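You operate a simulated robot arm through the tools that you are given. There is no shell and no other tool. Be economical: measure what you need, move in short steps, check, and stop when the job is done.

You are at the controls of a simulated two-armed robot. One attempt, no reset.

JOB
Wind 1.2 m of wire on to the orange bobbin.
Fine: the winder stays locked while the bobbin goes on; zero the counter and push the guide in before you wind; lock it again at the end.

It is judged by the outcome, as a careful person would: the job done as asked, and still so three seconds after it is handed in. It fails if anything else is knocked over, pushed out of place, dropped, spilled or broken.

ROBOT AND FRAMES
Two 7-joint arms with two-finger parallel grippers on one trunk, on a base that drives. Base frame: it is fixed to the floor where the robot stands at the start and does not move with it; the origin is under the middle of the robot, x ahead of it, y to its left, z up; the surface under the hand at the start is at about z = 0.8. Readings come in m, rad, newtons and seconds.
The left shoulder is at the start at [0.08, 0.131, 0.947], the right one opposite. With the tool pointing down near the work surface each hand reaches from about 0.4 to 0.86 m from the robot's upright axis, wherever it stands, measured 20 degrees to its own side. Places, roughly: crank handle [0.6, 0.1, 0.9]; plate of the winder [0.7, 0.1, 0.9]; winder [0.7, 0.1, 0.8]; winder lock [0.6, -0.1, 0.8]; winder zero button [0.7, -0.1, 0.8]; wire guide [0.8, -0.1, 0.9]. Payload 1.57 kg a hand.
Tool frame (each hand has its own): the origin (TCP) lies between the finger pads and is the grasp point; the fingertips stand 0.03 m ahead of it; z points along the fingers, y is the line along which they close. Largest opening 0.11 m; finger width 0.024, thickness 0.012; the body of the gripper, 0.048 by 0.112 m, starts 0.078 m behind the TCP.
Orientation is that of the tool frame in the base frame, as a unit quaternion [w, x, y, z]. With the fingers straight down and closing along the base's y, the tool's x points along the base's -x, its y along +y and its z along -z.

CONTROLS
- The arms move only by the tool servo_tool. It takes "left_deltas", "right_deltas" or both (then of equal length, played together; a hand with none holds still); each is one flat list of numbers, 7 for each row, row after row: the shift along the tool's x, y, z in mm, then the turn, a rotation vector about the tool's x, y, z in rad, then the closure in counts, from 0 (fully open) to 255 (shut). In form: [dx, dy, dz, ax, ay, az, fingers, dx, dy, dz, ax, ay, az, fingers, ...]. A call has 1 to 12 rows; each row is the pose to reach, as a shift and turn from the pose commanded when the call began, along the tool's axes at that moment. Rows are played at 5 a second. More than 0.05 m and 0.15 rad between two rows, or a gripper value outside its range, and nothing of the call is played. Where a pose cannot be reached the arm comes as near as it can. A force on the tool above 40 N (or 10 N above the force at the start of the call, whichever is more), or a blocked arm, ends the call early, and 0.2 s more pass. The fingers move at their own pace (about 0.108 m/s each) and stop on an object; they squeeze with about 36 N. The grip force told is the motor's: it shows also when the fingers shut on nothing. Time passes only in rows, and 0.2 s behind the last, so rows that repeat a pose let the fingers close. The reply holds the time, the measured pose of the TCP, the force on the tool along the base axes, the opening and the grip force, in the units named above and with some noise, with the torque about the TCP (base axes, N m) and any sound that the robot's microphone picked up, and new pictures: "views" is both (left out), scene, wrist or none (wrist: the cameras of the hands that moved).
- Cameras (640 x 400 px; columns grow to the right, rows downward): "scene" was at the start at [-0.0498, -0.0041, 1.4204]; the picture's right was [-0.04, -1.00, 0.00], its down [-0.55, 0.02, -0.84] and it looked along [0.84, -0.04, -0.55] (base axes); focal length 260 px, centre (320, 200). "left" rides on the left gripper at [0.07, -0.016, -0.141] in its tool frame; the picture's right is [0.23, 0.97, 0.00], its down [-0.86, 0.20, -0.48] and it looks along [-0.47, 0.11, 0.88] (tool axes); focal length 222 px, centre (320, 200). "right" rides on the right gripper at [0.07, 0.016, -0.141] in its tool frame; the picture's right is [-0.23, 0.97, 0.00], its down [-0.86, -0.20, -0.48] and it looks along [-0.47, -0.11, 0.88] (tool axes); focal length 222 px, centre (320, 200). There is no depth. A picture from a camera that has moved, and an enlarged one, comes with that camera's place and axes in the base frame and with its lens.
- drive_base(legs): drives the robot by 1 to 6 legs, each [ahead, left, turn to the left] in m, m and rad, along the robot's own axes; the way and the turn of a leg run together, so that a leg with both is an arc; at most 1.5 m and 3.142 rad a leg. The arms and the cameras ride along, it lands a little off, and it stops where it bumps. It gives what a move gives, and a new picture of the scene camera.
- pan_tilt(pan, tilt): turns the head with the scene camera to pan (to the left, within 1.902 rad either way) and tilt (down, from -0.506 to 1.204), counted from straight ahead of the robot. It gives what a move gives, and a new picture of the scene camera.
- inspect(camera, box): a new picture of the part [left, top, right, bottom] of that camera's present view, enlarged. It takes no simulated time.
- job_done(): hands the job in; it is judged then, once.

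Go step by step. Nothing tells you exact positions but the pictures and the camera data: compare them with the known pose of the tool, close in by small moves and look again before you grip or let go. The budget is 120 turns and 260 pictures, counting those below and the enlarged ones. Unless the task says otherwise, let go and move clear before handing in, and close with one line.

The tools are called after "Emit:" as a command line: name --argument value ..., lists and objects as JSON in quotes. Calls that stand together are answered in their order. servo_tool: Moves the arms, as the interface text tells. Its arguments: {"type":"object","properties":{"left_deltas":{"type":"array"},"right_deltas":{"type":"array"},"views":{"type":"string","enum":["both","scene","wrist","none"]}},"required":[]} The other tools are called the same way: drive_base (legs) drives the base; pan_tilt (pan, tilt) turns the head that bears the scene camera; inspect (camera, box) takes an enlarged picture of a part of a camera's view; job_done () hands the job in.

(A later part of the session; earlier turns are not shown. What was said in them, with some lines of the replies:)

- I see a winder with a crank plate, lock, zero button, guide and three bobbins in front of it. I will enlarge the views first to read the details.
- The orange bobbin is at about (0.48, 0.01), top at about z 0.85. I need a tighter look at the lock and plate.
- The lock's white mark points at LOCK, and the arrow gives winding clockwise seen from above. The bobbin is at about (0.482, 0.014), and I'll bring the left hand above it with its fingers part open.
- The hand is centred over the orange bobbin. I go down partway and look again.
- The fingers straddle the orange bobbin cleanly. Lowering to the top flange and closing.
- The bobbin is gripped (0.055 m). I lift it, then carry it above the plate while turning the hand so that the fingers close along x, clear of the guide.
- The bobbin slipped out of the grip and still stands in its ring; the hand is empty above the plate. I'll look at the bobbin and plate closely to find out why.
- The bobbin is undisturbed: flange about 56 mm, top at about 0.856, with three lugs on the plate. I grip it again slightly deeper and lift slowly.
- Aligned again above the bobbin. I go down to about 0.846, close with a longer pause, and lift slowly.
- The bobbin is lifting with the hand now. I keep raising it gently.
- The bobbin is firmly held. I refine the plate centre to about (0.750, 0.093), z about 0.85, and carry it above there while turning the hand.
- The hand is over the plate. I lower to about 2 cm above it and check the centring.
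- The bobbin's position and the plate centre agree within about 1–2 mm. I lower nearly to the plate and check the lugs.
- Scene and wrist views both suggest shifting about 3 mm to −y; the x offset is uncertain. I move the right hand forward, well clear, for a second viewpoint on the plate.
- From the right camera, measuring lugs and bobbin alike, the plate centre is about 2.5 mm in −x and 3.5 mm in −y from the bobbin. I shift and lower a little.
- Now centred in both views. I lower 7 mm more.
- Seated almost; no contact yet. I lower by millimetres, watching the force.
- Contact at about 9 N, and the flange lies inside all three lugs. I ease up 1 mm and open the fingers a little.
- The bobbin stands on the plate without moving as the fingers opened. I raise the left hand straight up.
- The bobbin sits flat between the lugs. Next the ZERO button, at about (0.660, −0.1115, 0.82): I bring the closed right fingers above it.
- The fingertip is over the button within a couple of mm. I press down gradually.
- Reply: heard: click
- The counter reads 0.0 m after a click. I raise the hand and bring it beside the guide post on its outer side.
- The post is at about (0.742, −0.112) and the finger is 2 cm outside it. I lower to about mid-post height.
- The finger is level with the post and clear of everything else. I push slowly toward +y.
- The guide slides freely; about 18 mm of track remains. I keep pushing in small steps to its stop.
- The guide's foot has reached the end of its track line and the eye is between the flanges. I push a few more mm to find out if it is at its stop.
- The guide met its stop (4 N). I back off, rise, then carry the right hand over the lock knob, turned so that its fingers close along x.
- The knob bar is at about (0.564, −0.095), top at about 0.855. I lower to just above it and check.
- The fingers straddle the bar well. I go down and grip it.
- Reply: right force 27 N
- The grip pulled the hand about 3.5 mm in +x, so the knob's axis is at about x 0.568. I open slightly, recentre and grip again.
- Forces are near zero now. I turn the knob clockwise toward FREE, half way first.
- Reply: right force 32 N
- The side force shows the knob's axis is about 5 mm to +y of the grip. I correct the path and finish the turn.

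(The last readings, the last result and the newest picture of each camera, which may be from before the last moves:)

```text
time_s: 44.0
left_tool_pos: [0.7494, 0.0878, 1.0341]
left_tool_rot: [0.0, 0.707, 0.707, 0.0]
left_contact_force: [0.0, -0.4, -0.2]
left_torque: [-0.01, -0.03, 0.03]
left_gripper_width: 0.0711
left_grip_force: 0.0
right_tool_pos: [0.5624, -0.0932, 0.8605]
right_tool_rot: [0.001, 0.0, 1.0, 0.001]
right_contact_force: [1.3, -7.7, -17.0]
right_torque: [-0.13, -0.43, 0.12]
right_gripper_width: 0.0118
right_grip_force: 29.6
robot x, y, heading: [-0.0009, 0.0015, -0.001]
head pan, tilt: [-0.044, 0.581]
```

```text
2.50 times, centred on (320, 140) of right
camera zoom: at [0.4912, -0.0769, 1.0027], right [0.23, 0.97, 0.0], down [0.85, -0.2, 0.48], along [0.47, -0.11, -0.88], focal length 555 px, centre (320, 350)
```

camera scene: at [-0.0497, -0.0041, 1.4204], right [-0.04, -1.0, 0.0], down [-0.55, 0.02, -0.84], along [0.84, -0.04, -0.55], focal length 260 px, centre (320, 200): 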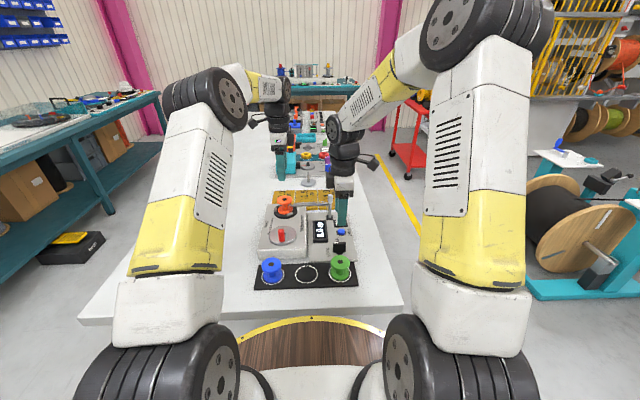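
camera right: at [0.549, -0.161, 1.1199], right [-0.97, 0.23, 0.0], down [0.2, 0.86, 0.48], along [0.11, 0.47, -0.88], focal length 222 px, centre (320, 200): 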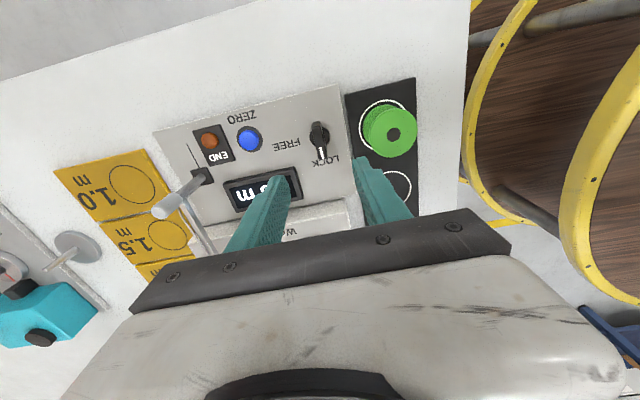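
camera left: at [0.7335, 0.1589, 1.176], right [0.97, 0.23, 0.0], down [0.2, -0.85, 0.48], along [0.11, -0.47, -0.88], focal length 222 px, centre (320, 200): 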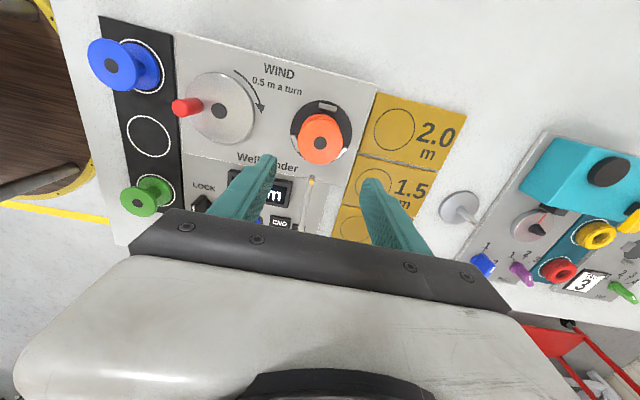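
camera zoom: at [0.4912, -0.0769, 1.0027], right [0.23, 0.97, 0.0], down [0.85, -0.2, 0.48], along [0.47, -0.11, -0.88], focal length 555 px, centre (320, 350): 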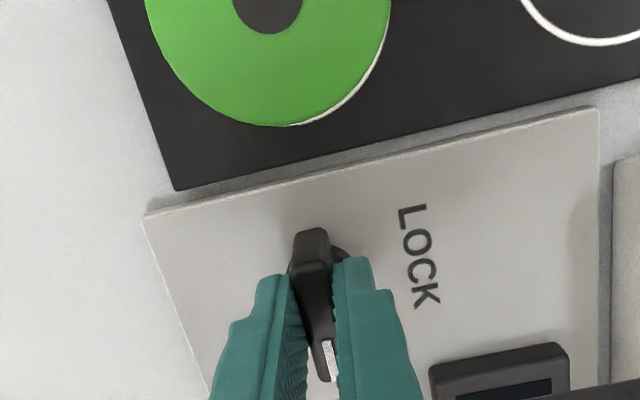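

The bar now points to FREE. I release it and lift the right hand clear to the side.

Emit:
servo_tool --right_deltas '[0, 0, 0, 0, 0, 0, 190, 0, 0, 0, 0, 0, 0, 150, 0, 0, -30, 0, 0, 0, 150, 0, 0, -75, 0, 0, 0, 150, 0, -35, -120, 0, 0, 0, 150, 0, -70, -150, 0, 0, 0, 150]' --views "none"

Emit:
inspect --camera "scene" --box '[250, 180, 370, 290]'

Emit:
inspect --camera "left" --box '[80, 20, 380, 230]'

```text
refused: row 5 steps farther than a row can; nothing moved
```

```text
3.64 times, centred on (310, 235) of scene
camera zoom: at [-0.0492, -0.0045, 1.4204], right [-0.04, -1.0, 0.0], down [-0.55, 0.02, -0.84], along [0.84, -0.04, -0.55], focal length 947 px, centre (356, 73)
```

zoom: 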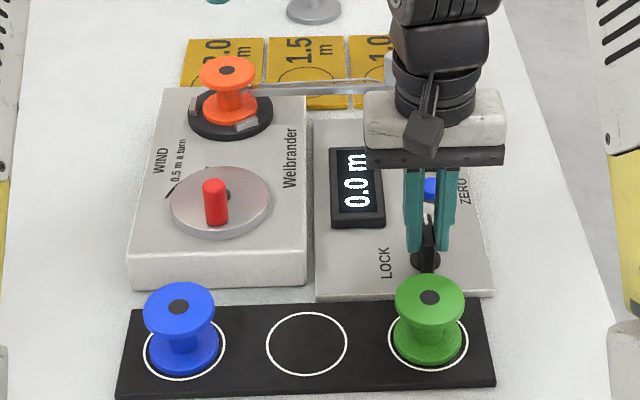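

```text
1.90 times, centred on (230, 125) of left
camera zoom: at [0.7339, 0.1583, 1.1756], right [0.97, 0.23, 0.0], down [0.2, -0.86, 0.48], along [0.11, -0.47, -0.88], focal length 423 px, centre (491, 343)
```

zoom: 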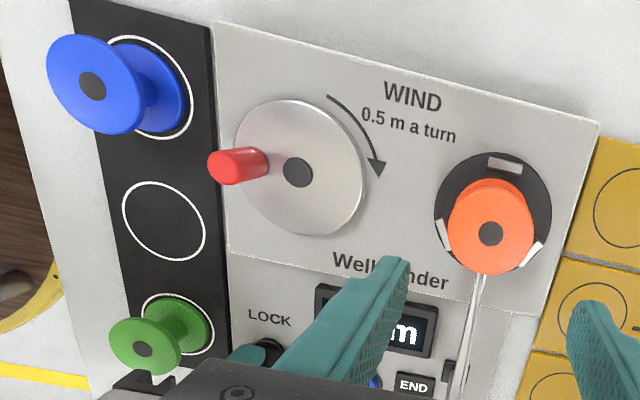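

The move was refused for step size; I repeat it with shorter steps.

Emit:
servo_tool --right_deltas '[0, 0, 0, 0, 0, 0, 190, 0, 0, 0, 0, 0, 0, 150, 0, 0, 0, 0, 0, 0, 150, 0, 0, -30, 0, 0, 0, 150, 0, 0, -75, 0, 0, 0, 150, 0, -25, -115, 0, 0, 0, 150, 0, -55, -145, 0, 0, 0, 150, 0, -75, -150, 0, 0, 0, 150]' --views "none"

Emit:
inspect --camera "scene" --box '[250, 180, 370, 290]'

Emit:
inspect --camera "right" --box '[310, 40, 560, 200]'

```text
time_s: 45.8
left_tool_pos: [0.7488, 0.0876, 1.0332]
left_tool_rot: [-0.001, 0.707, 0.707, 0.0]
left_contact_force: [0.1, 0.5, -0.1]
left_torque: [0.01, -0.02, 0.02]
left_gripper_width: 0.0711
left_grip_force: 0.0
right_tool_pos: [0.5629, -0.1664, 1.0108]
right_tool_rot: [-0.001, -0.001, 1.0, 0.0]
right_contact_force: [0.2, -0.3, 0.2]
right_torque: [-0.05, 0.0, 0.02]
right_gripper_width: 0.0452
right_grip_force: 0.0
robot x, y, heading: [0.0029, 0.0028, -0.002]
head pan, tilt: [-0.044, 0.581]
```

```text
3.64 times, centred on (310, 235) of scene
camera zoom: at [-0.0497, -0.0039, 1.4204], right [-0.04, -1.0, 0.0], down [-0.55, 0.02, -0.84], along [0.84, -0.04, -0.55], focal length 947 px, centre (356, 73)
```

zoom: 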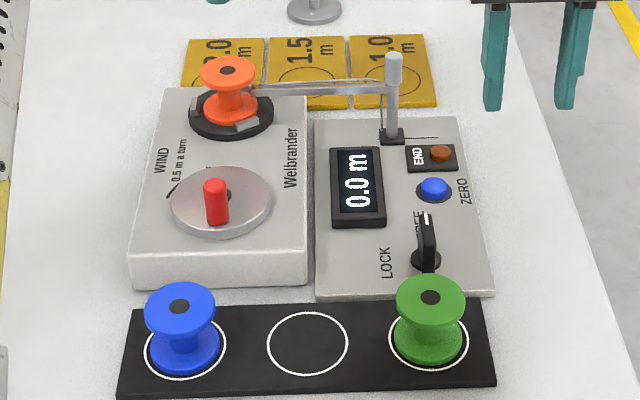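

```text
2.50 times, centred on (435, 120) of right
camera zoom: at [0.4905, -0.1508, 1.1531], right [0.23, 0.97, 0.0], down [0.86, -0.2, 0.48], along [0.47, -0.11, -0.88], focal length 555 px, centre (32, 400)
```

zoom: 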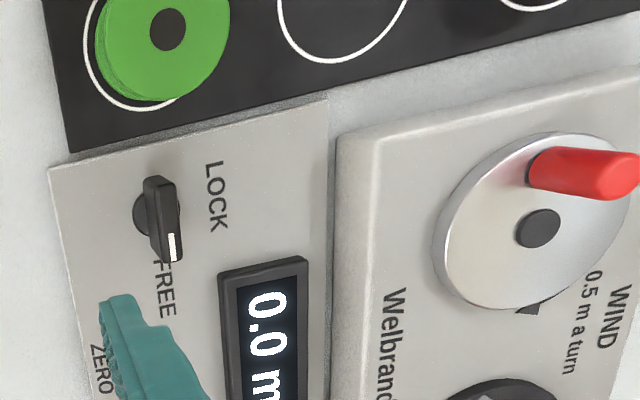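

The knob is at FREE. I take the crank axis at (0.6105, 0.0895) and the red handle at (0.583, 0.0905), with its top at about z 0.897; the left hand goes above it.

Emit:
servo_tool --left_deltas '[0.5, -42, 0, 0, 0, 0, 130, 1, -84, 10, 0, 0, 0, 130, 2, -126, 30, 0, 0, 0, 130, 2.5, -166.5, 50, 0, 0, 0, 130, 2.5, -166.5, 83, 0, 0, 0, 130, 2.5, -166.5, 83, 0, 0, 0, 130]' --views "none"

Emit:
inspect --camera "scene" --box '[250, 190, 340, 260]'

Emit:
inspect --camera "left" --box '[220, 60, 420, 220]'

```text
time_s: 47.2
left_tool_pos: [0.5809, 0.0903, 0.9506]
left_tool_rot: [0.001, 0.707, 0.707, -0.001]
left_contact_force: [-0.1, 0.2, 0.0]
left_torque: [-0.01, -0.01, -0.04]
left_gripper_width: 0.054
left_grip_force: 0.0
right_tool_pos: [0.562, -0.1668, 1.0119]
right_tool_rot: [0.0, -0.001, 1.0, 0.001]
right_contact_force: [0.1, 0.0, -0.6]
right_torque: [0.0, 0.01, -0.02]
right_gripper_width: 0.0454
right_grip_force: 0.2
robot x, y, heading: [0.0006, 0.0004, -0.001]
head pan, tilt: [-0.044, 0.581]
```

```text
5.71 times, centred on (295, 225) of scene
camera zoom: at [-0.0499, -0.0041, 1.4204], right [-0.04, -1.0, 0.0], down [-0.55, 0.02, -0.84], along [0.84, -0.04, -0.55], focal length 1488 px, centre (463, 57)
```

zoom: 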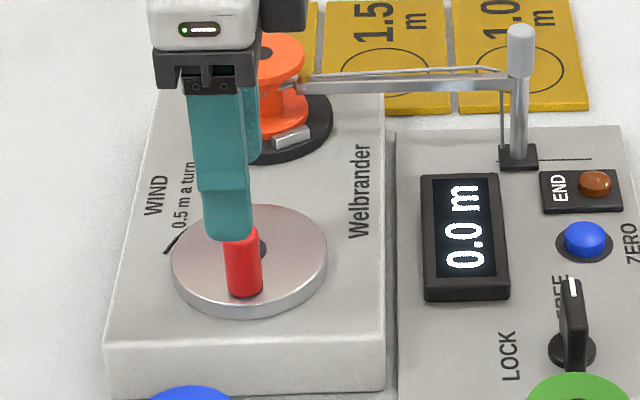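

```text
2.50 times, centred on (320, 140) of left
camera zoom: at [0.5654, 0.1614, 1.0928], right [0.97, 0.23, 0.0], down [0.2, -0.86, 0.48], along [0.11, -0.47, -0.88], focal length 555 px, centre (320, 350)
```

zoom: 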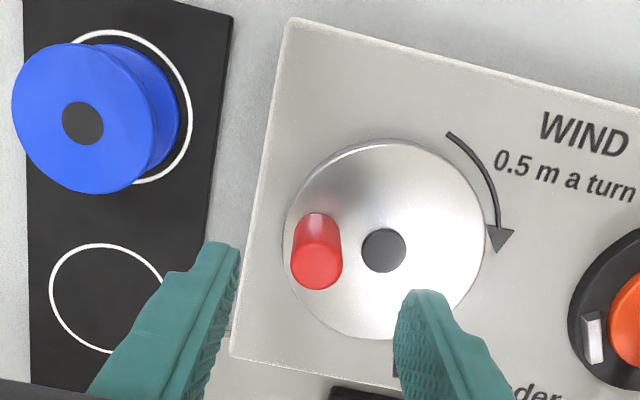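

Aligned with the handle. I go down and close on it.

Emit:
servo_tool --left_deltas '[-1, 0.5, 28, 0, 0, 0, 130, -1, 0.5, 56, 0, 0, 0, 130, -1, 0.5, 56, 0, 0, 0, 255, -1, 0.5, 56, 0, 0, 0, 255, -1, 0.5, 56, 0, 0, 0, 255]' --views "none"

Emit:
inspect --camera "scene" --box '[250, 190, 340, 260]'

Emit:
inspect --camera "left" --box '[220, 60, 420, 220]'

```text
time_s: 48.4
left_tool_pos: [0.5794, 0.0898, 0.8935]
left_tool_rot: [-0.001, 0.707, 0.707, -0.001]
left_contact_force: [-18.4, 0.2, -1.5]
left_torque: [0.37, -0.58, -0.01]
left_gripper_width: 0.0196
left_grip_force: 33.8
right_tool_pos: [0.5612, -0.1662, 1.0127]
right_tool_rot: [0.001, -0.001, 1.0, -0.001]
right_contact_force: [0.4, -0.5, 0.5]
right_torque: [-0.02, -0.02, -0.01]
right_gripper_width: 0.0452
right_grip_force: 0.1
robot x, y, heading: [-0.0011, 0.0023, 0.003]
head pan, tilt: [-0.044, 0.581]
```

```text
5.71 times, centred on (295, 225) of scene
camera zoom: at [-0.0507, -0.0041, 1.4204], right [-0.04, -1.0, 0.0], down [-0.55, 0.02, -0.84], along [0.84, -0.04, -0.55], focal length 1488 px, centre (463, 57)
```

zoom: 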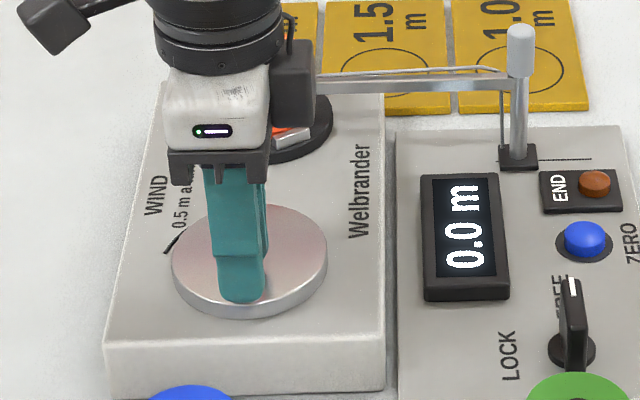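

```text
2.50 times, centred on (320, 140) of left
camera zoom: at [0.5648, 0.1606, 1.0361], right [0.97, 0.23, 0.0], down [0.2, -0.86, 0.48], along [0.11, -0.47, -0.88], focal length 555 px, centre (320, 350)
```

zoom: 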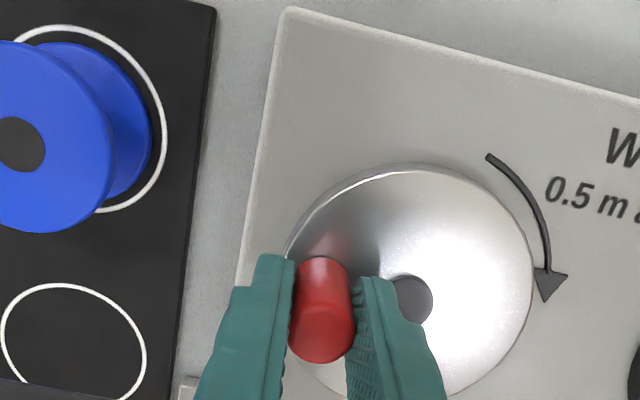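

The handle is gripped, sitting about 2 mm further −x than commanded. I try a small clockwise arc of 0.6 rad and watch forces and counter.

Emit:
servo_tool --left_deltas '[0, -2, 0, 0, 0, 0, 255, 3, -1.8, 0, 0, 0, 0, 255, 6, -1.4, 0, 0, 0, 0, 255, 11.7, 0.4, 0, 0, 0, 0, 255, 16.9, 3.2, 0, 0, 0, 0, 255]' --views "none"

Emit:
inspect --camera "scene" --box '[250, 190, 340, 260]'

Emit:
inspect --camera "left" --box '[220, 60, 420, 220]'

```text
time_s: 49.6
left_tool_pos: [0.5855, 0.108, 0.8936]
left_tool_rot: [0.0, 0.707, 0.707, 0.0]
left_contact_force: [-4.9, 4.5, -12.7]
left_torque: [0.35, 0.66, 0.01]
left_gripper_width: 0.0196
left_grip_force: 33.6
right_tool_pos: [0.5618, -0.1662, 1.0114]
right_tool_rot: [0.0, -0.001, 1.0, 0.0]
right_contact_force: [0.5, 0.6, -0.1]
right_torque: [0.03, -0.01, 0.04]
right_gripper_width: 0.0452
right_grip_force: 0.0
robot x, y, heading: [0.0016, -0.0023, 0.004]
head pan, tilt: [-0.044, 0.581]
```

```text
5.71 times, centred on (295, 225) of scene
camera zoom: at [-0.0496, -0.0038, 1.4204], right [-0.04, -1.0, 0.0], down [-0.55, 0.02, -0.84], along [0.84, -0.04, -0.55], focal length 1488 px, centre (463, 57)
```

zoom: 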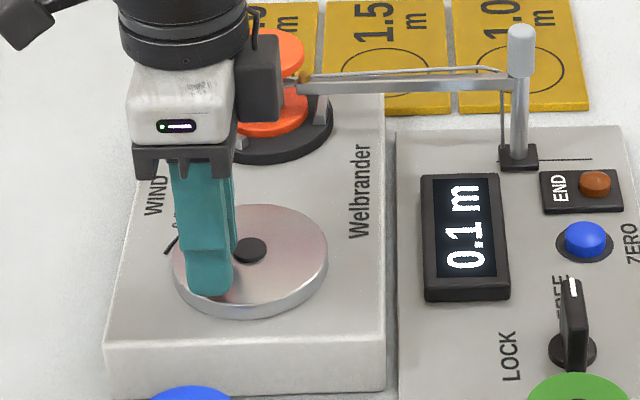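

```text
2.50 times, centred on (320, 140) of left
camera zoom: at [0.5701, 0.1786, 1.036], right [0.97, 0.23, 0.0], down [0.2, -0.86, 0.48], along [0.11, -0.47, -0.88], focal length 555 px, centre (320, 350)
```

zoom: 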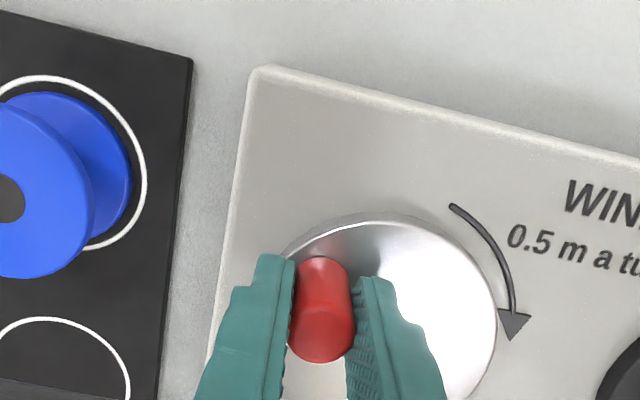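

The crank turns easily with low force and the counter counts up (0.1 m). I continue the circle clockwise on the same radius, up to 5.4 rad.

Emit:
servo_tool --left_deltas '[8.3, 8.55, 0, 0, 0, 0, 255, 12.62, 19.66, 0, 0, 0, 0, 255, 12.28, 31.58, 0, 0, 0, 0, 255, 7.32, 42.42, 0, 0, 0, 0, 255, -1.47, 50.47, 0, 0, 0, 0, 255, -12.71, 54.46, 0, 0, 0, 0, 255, -24.61, 53.76, 0, 0, 0, 0, 255, -35.3, 48.49, 0, 0, 0, 0, 255, -43.09, 39.47, 0, 0, 0, 0, 255, -46.75, 28.13, 0, 0, 0, 0, 255, -45.71, 16.25, 0, 0, 0, 0, 255, -40.12, 5.72, 0, 0, 0, 0, 255]' --views "none"

Emit:
inspect --camera "scene" --box '[250, 180, 350, 260]'

```text
time_s: 52.2
left_tool_pos: [0.5907, 0.0666, 0.8941]
left_tool_rot: [0.0, 0.707, 0.707, -0.001]
left_contact_force: [1.9, 1.4, -12.9]
left_torque: [-0.22, -0.31, -0.02]
left_gripper_width: 0.0193
left_grip_force: 33.7
right_tool_pos: [0.5617, -0.168, 1.0111]
right_tool_rot: [0.0, -0.001, 1.0, 0.0]
right_contact_force: [-0.2, -0.1, -0.6]
right_torque: [-0.02, -0.02, 0.02]
right_gripper_width: 0.0456
right_grip_force: 0.1
robot x, y, heading: [-0.0012, 0.0024, 0.002]
head pan, tilt: [-0.044, 0.581]
```

```text
5.00 times, centred on (300, 220) of scene
camera zoom: at [-0.0493, -0.004, 1.4204], right [-0.04, -1.0, 0.0], down [-0.55, 0.02, -0.84], along [0.84, -0.04, -0.55], focal length 1302 px, centre (420, 100)
```

zoom: 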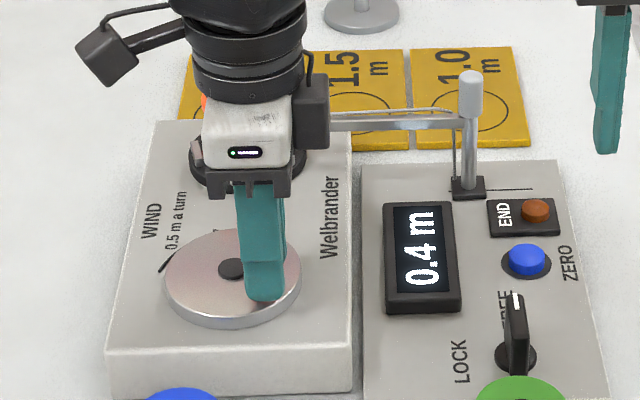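

The counter reads 0.4 m at 5.4 rad, as expected (0.43). I wind on to 10.2 rad.

Emit:
servo_tool --left_deltas '[9.24, -7.53, 0, 0, 0, 0, 255, 20.69, -10.86, 0, 0, 0, 0, 255, 32.53, -9.47, 0, 0, 0, 0, 255, 42.89, -3.58, 0, 0, 0, 0, 255, 50.14, 5.88, 0, 0, 0, 0, 255, 53.14, 17.42, 0, 0, 0, 0, 255, 51.4, 29.22, 0, 0, 0, 0, 255, 45.22, 39.4, 0, 0, 0, 0, 255, 35.54, 46.37, 0, 0, 0, 0, 255, 23.92, 49.03, 0, 0, 0, 0, 255, 12.18, 46.95, 0, 0, 0, 0, 255, 2.18, 40.47, 0, 0, 0, 0, 255]' --views "none"

Emit:
inspect --camera "scene" --box '[250, 180, 350, 260]'

```text
time_s: 54.8
left_tool_pos: [0.6309, 0.0686, 0.8937]
left_tool_rot: [0.0, 0.707, 0.707, 0.0]
left_contact_force: [-4.1, 4.5, -0.1]
left_torque: [-0.27, -0.25, 0.0]
left_gripper_width: 0.02
left_grip_force: 33.6
right_tool_pos: [0.5622, -0.1664, 1.0123]
right_tool_rot: [0.0, 0.0, 1.0, 0.0]
right_contact_force: [-0.3, -0.3, 0.0]
right_torque: [0.0, 0.02, 0.01]
right_gripper_width: 0.0453
right_grip_force: 0.0
robot x, y, heading: [0.0008, -0.0023, 0.001]
head pan, tilt: [-0.044, 0.581]
```

```text
5.00 times, centred on (300, 220) of scene
camera zoom: at [-0.05, -0.0039, 1.4204], right [-0.04, -1.0, 0.0], down [-0.55, 0.02, -0.84], along [0.84, -0.04, -0.55], focal length 1302 px, centre (420, 100)
```

zoom: 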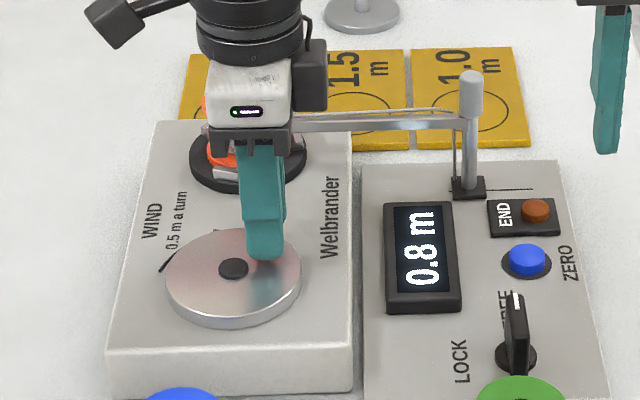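

0.8 m at 10.2 rad, as expected. The next arc goes to 14.8 rad, just short of the 15.08 rad needed.

Emit:
servo_tool --left_deltas '[-6.68, -9.87, 0, 0, 0, 0, 255, -9, -21.56, 0, 0, 0, 0, 255, -6.58, -33.24, 0, 0, 0, 0, 255, 0.19, -43.04, 0, 0, 0, 0, 255, 10.25, -49.44, 0, 0, 0, 0, 255, 22.01, -51.41, 0, 0, 0, 0, 255, 33.61, -48.65, 0, 0, 0, 0, 255, 43.21, -41.6, 0, 0, 0, 0, 255, 49.31, -31.35, 0, 0, 0, 0, 255, 50.94, -19.55, 0, 0, 0, 0, 255, 47.84, -8.03, 0, 0, 0, 0, 255, 44.64, -2.96, 0, 0, 0, 0, 255]' --views "none"

Emit:
inspect --camera "scene" --box '[250, 180, 350, 260]'

```text
time_s: 57.4
left_tool_pos: [0.629, 0.1125, 0.8937]
left_tool_rot: [0.0, 0.707, 0.707, 0.0]
left_contact_force: [-0.2, 0.3, -5.6]
left_torque: [0.62, -0.59, 0.01]
left_gripper_width: 0.0195
left_grip_force: 33.6
right_tool_pos: [0.5631, -0.1666, 1.0118]
right_tool_rot: [0.0, -0.002, 1.0, -0.001]
right_contact_force: [0.5, 0.0, 1.0]
right_torque: [0.03, -0.06, -0.04]
right_gripper_width: 0.0454
right_grip_force: 0.1
robot x, y, heading: [-0.0042, -0.0007, 0.0]
head pan, tilt: [-0.044, 0.581]
```

```text
5.00 times, centred on (300, 220) of scene
camera zoom: at [-0.0496, -0.0041, 1.4204], right [-0.04, -1.0, 0.0], down [-0.55, 0.02, -0.84], along [0.84, -0.04, -0.55], focal length 1302 px, centre (420, 100)
```

zoom: 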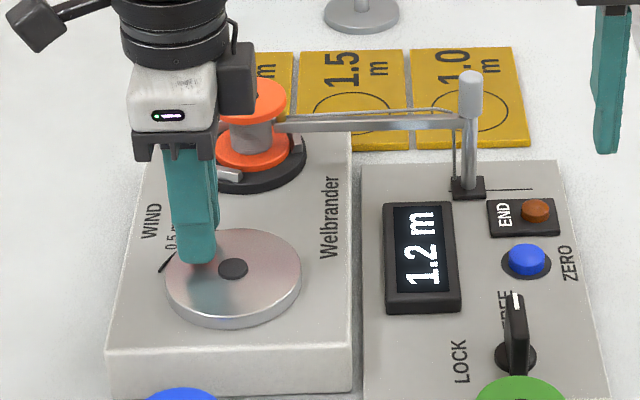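

The counter shows 1.2 m (about 1.18 by angle) and wire is on the bobbin. I add the last 0.28 rad to land on 2.4 turns.

Emit:
servo_tool --left_deltas '[-2.79, 3.1, 0, 0, 0, 0, 255, -6.02, 5.81, 0, 0, 0, 0, 255, -6.02, 5.81, 0, 0, 0, 0, 255]' --views "none"

Emit:
inspect --camera "scene" --box '[250, 180, 350, 260]'

```text
time_s: 58.2
left_tool_pos: [0.6349, 0.1069, 0.8931]
left_tool_rot: [0.001, 0.707, 0.707, 0.0]
left_contact_force: [-3.0, -1.6, -1.5]
left_torque: [-0.23, -0.6, -0.02]
left_gripper_width: 0.0198
left_grip_force: 33.2
right_tool_pos: [0.5623, -0.1665, 1.0118]
right_tool_rot: [0.0, -0.001, 1.0, 0.001]
right_contact_force: [-0.6, -0.3, -0.7]
right_torque: [0.02, 0.02, 0.02]
right_gripper_width: 0.045
right_grip_force: 0.1
robot x, y, heading: [-0.0001, 0.0009, -0.003]
head pan, tilt: [-0.044, 0.581]
```

```text
5.00 times, centred on (300, 220) of scene
camera zoom: at [-0.0499, -0.0041, 1.4204], right [-0.04, -1.0, 0.0], down [-0.55, 0.02, -0.84], along [0.84, -0.04, -0.55], focal length 1302 px, centre (420, 100)
```

zoom: 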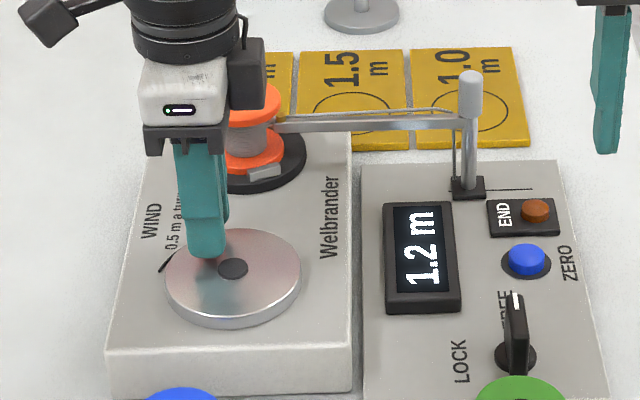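

1.2 m stands on the counter. I hold the crank with the left hand and bring the right hand back down over the lock knob.

Emit:
servo_tool --right_deltas '[0, 25, 0, 0, 0, 0, 150, -2, 55, 10, 0, 0, 0, 150, -4, 75, 40, 0, 0, 0, 150, -4, 75, 80, 0, 0, 0, 150, -4, 75, 115, 0, 0, 0, 150, -4, 75, 115, 0, 0, 0, 150]' --views "none"

Emit:
inspect --camera "right" --box '[240, 60, 400, 220]'

Emit:
inspect --camera "scene" --box '[300, 210, 370, 260]'

```text
time_s: 59.6
left_tool_pos: [0.6352, 0.1081, 0.8946]
left_tool_rot: [0.0, 0.707, 0.707, 0.0]
left_contact_force: [-4.3, -3.2, -3.0]
left_torque: [-0.15, -0.58, 0.01]
left_gripper_width: 0.0194
left_grip_force: 33.6
right_tool_pos: [0.566, -0.0916, 0.8956]
right_tool_rot: [0.001, -0.002, 1.0, 0.0]
right_contact_force: [-0.2, -0.1, 0.0]
right_torque: [0.01, 0.02, 0.01]
right_gripper_width: 0.0454
right_grip_force: 0.1
robot x, y, heading: [-0.0004, 0.0038, 0.001]
head pan, tilt: [-0.044, 0.581]
```

```text
2.50 times, centred on (320, 140) of right
camera zoom: at [0.4943, -0.0753, 1.0376], right [0.23, 0.97, 0.0], down [0.86, -0.2, 0.48], along [0.47, -0.11, -0.88], focal length 555 px, centre (320, 350)
```

zoom: 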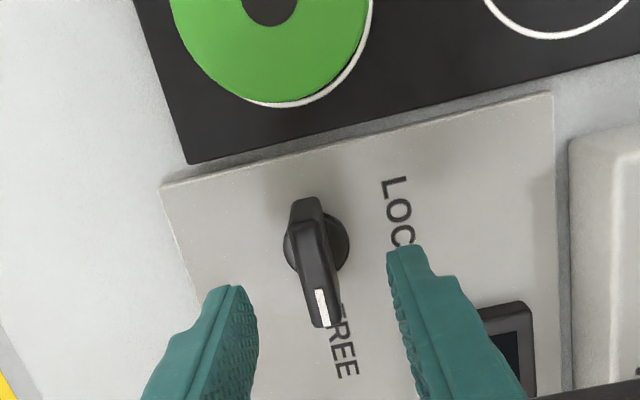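

```text
8.00 times, centred on (335, 235) of scene
camera zoom: at [-0.0499, -0.0042, 1.4204], right [-0.04, -1.0, 0.0], down [-0.55, 0.02, -0.84], along [0.84, -0.04, -0.55], focal length 2083 px, centre (200, -80)
```

zoom: 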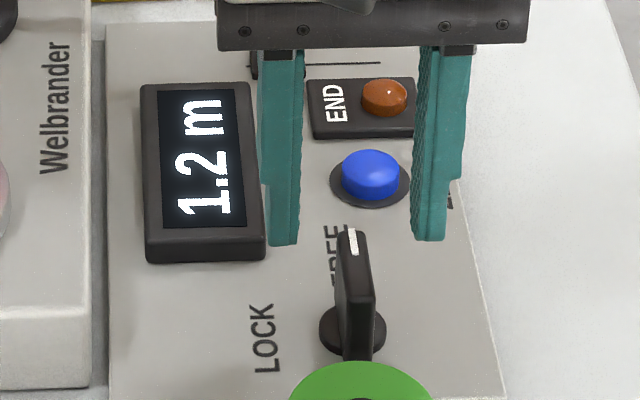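

Aligned as before. I lower the rest and grip the bar.

Emit:
servo_tool --right_deltas '[0, 0, 17, 0, 0, 0, 150, 0, 0, 35, 0, 0, 0, 150, 0, 0, 35, 0, 0, 0, 255, 0, 0, 35, 0, 0, 0, 255, 0, 0, 35, 0, 0, 0, 255]' --views "none"

```text
time_s: 60.8
left_tool_pos: [0.6346, 0.1076, 0.8943]
left_tool_rot: [0.001, 0.707, 0.707, 0.0]
left_contact_force: [-6.2, -3.2, -4.2]
left_torque: [-0.25, -0.52, 0.0]
left_gripper_width: 0.0199
left_grip_force: 33.6
right_tool_pos: [0.5652, -0.0933, 0.8611]
right_tool_rot: [0.0, 0.0, 1.0, 0.0]
right_contact_force: [-0.2, -10.0, -4.0]
right_torque: [-0.16, -0.89, 0.07]
right_gripper_width: 0.0121
right_grip_force: 29.0
robot x, y, heading: [-0.0018, -0.0018, 0.005]
head pan, tilt: [-0.044, 0.581]
```

Gripped. I turn the knob counter-clockwise back to LOCK, following its axis.

Emit:
servo_tool --right_deltas '[0, -1.6, 0, 0, 0, -0.13, 255, -0.1, -1.9, 0, 0, 0, -0.26, 255, -0.2, -2.2, 0, 0, 0, -0.39, 255, -0.3, -2.5, 0, 0, 0, -0.52, 255, -0.5, -2.8, 0, 0, 0, -0.65, 255, -0.7, -3.1, 0, 0, 0, -0.79, 255, -1, -3.3, 0, 0, 0, -0.92, 255, -1.3, -3.5, 0, 0, 0, -1.05, 255, -1.6, -3.6, 0, 0, 0, -1.18, 255, -1.9, -3.7, 0, 0, 0, -1.31, 255, -2.2, -3.8, 0, 0, 0, -1.44, 255, -2.5, -3.8, 0, 0, 0, -1.575, 255]' --views "none"

Emit:
inspect --camera "right" --box '[240, 60, 400, 220]'

Emit:
inspect --camera "scene" --box '[300, 210, 370, 260]'

```text
time_s: 63.4
left_tool_pos: [0.6346, 0.108, 0.8943]
left_tool_rot: [0.001, 0.707, 0.707, 0.0]
left_contact_force: [1.2, -12.1, -7.1]
left_torque: [0.09, 0.66, 0.02]
left_gripper_width: 0.0194
left_grip_force: 33.5
right_tool_pos: [0.5667, -0.0952, 0.8613]
right_tool_rot: [0.0, 0.71, -0.704, -0.001]
right_contact_force: [-19.4, 19.2, -6.9]
right_torque: [0.48, 0.12, -0.28]
right_gripper_width: 0.0121
right_grip_force: 29.5
robot x, y, heading: [-0.0007, 0.0017, -0.006]
head pan, tilt: [-0.044, 0.581]
```

```text
2.50 times, centred on (320, 140) of right
camera zoom: at [0.5499, -0.1645, 1.0026], right [-0.98, 0.22, 0.0], down [0.19, 0.86, 0.48], along [0.1, 0.47, -0.88], focal length 555 px, centre (320, 350)
```

zoom: 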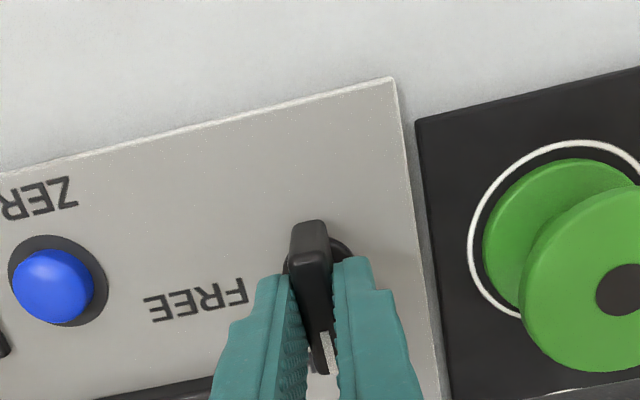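

```text
8.00 times, centred on (335, 235) of scene
camera zoom: at [-0.05, -0.0038, 1.4204], right [-0.04, -1.0, 0.0], down [-0.55, 0.02, -0.84], along [0.84, -0.04, -0.55], focal length 2083 px, centre (200, -80)
```

zoom: 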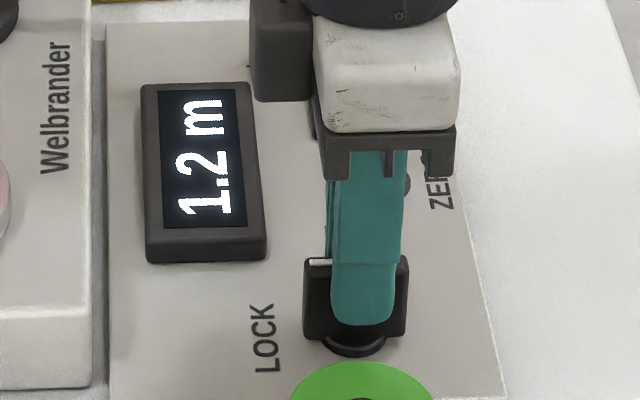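

The bar points to LOCK again. I open the right hand and lift it straight up, then look.

Emit:
servo_tool --right_deltas '[0, 0, 0, 0, 0, 0, 190, 0, 0, 0, 0, 0, 0, 150, 0, 0, 0, 0, 0, 0, 150, 0, 0, -30, 0, 0, 0, 150, 0, 0, -75, 0, 0, 0, 150, 10, 0, -120, 0, 0, 0, 150, 30, 0, -150, 0, 0, 0, 150]' --views "none"

Emit:
inspect --camera "scene" --box '[250, 180, 370, 290]'

Emit:
inspect --camera "right" --box '[220, 60, 420, 220]'

```text
time_s: 65.0
left_tool_pos: [0.6342, 0.1069, 0.8937]
left_tool_rot: [0.0, 0.707, 0.707, 0.0]
left_contact_force: [-4.8, -8.6, -5.4]
left_torque: [0.2, -0.52, -0.01]
left_gripper_width: 0.0196
left_grip_force: 33.8
right_tool_pos: [0.568, -0.126, 1.0134]
right_tool_rot: [0.0, 0.709, -0.705, 0.0]
right_contact_force: [-0.5, 0.1, 0.1]
right_torque: [0.01, -0.03, 0.0]
right_gripper_width: 0.0456
right_grip_force: 0.0
robot x, y, heading: [-0.0012, -0.0023, -0.001]
head pan, tilt: [-0.044, 0.581]
```

```text
3.64 times, centred on (310, 235) of scene
camera zoom: at [-0.0498, -0.0043, 1.4204], right [-0.04, -1.0, 0.0], down [-0.55, 0.02, -0.84], along [0.84, -0.04, -0.55], focal length 947 px, centre (356, 73)
```

zoom: 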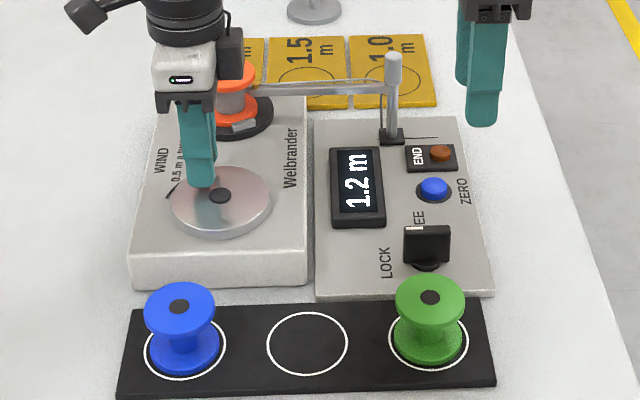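

```text
2.50 times, centred on (320, 140) of right
camera zoom: at [0.5499, -0.1959, 1.1544], right [-0.98, 0.22, 0.0], down [0.19, 0.86, 0.48], along [0.11, 0.47, -0.88], focal length 555 px, centre (320, 350)
```

zoom: 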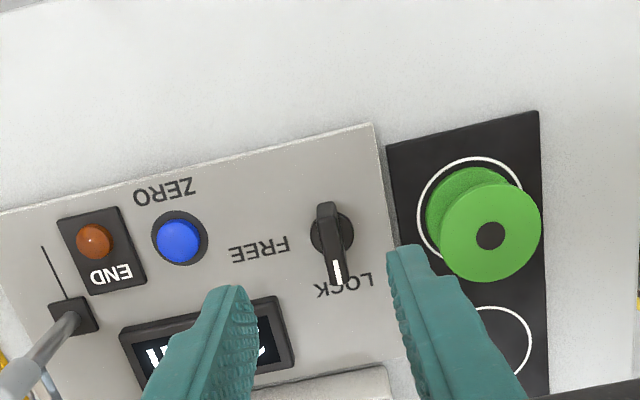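

The lock is set and the counter still reads 1.2 m. I release the handle and lift the left hand clear.

Emit:
servo_tool --left_deltas '[0, 0, 0, 0, 0, 0, 200, 0, 0, 0, 0, 0, 0, 150, 0, 0, 0, 0, 0, 0, 150, 0, 0, -25, 0, 0, 0, 150, 0, 0, -65, 0, 0, 0, 150, 0, 0, -110, 0, 0, 0, 150, 30, -20, -140, 0, 0, 0, 150, 60, -40, -160, 0, 0, 0, 150]' --views "scene"

Emit:
inspect --camera "scene" --box '[250, 180, 370, 290]'

Emit:
inspect --camera "scene" --box '[265, 185, 345, 245]'

```text
time_s: 66.8
left_tool_pos: [0.5942, 0.1677, 1.0532]
left_tool_rot: [0.0, 0.707, 0.707, 0.0]
left_contact_force: [0.1, -0.6, 0.2]
left_torque: [0.03, 0.03, -0.03]
left_gripper_width: 0.0454
left_grip_force: 0.1
right_tool_pos: [0.5677, -0.1264, 1.0121]
right_tool_rot: [0.0, 0.709, -0.705, 0.0]
right_contact_force: [-0.1, -1.0, 0.8]
right_torque: [0.03, 0.03, 0.02]
right_gripper_width: 0.0452
right_grip_force: 0.0
robot x, y, heading: [0.0004, -0.0008, -0.001]
head pan, tilt: [-0.044, 0.581]
camera scene: at [-0.0495, -0.0043, 1.4204], right [-0.04, -1.0, 0.0], down [-0.55, 0.02, -0.84], along [0.84, -0.04, -0.55], focal length 260 px, centre (320, 200)
```

scene: 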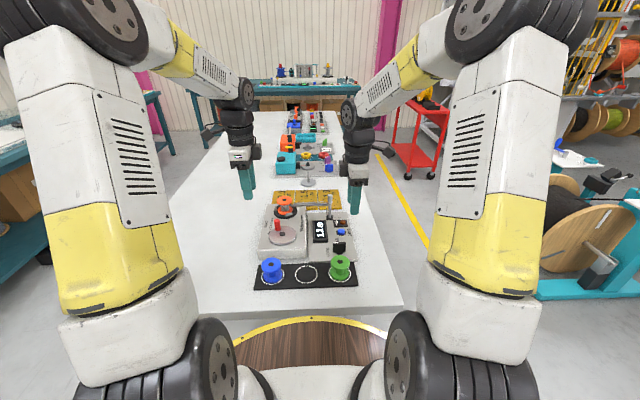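

```text
3.64 times, centred on (310, 235) of scene
camera zoom: at [-0.0495, -0.0043, 1.4204], right [-0.04, -1.0, 0.0], down [-0.55, 0.02, -0.84], along [0.84, -0.04, -0.55], focal length 947 px, centre (356, 73)
```

zoom: 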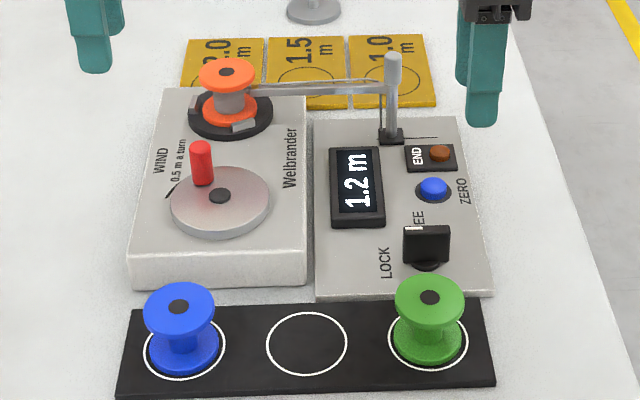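

```text
6.67 times, centred on (305, 215) of scene
camera zoom: at [-0.0495, -0.0043, 1.4204], right [-0.04, -1.0, 0.0], down [-0.55, 0.02, -0.84], along [0.84, -0.04, -0.55], focal length 1736 px, centre (420, 100)
```

zoom: 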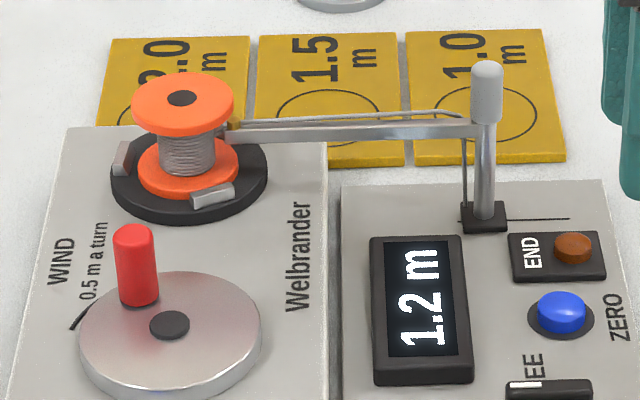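

The bobbin is wound, the counter reads 1.2 m, the guide is in, the lock is on, and both hands are clear. I'm handing the job in.

Emit:
job_done

```text
The job is handed in.
```

The orange bobbin now has 1.2 m of wire on it, and the counter reads 1.2 m. The winder stayed locked while the bobbin went on. I zeroed the counter and pushed the guide in before winding, and the winder is locked again. My first grip slipped off the bobbin; it stayed in its ring, the second grip held, and nothing else moved.
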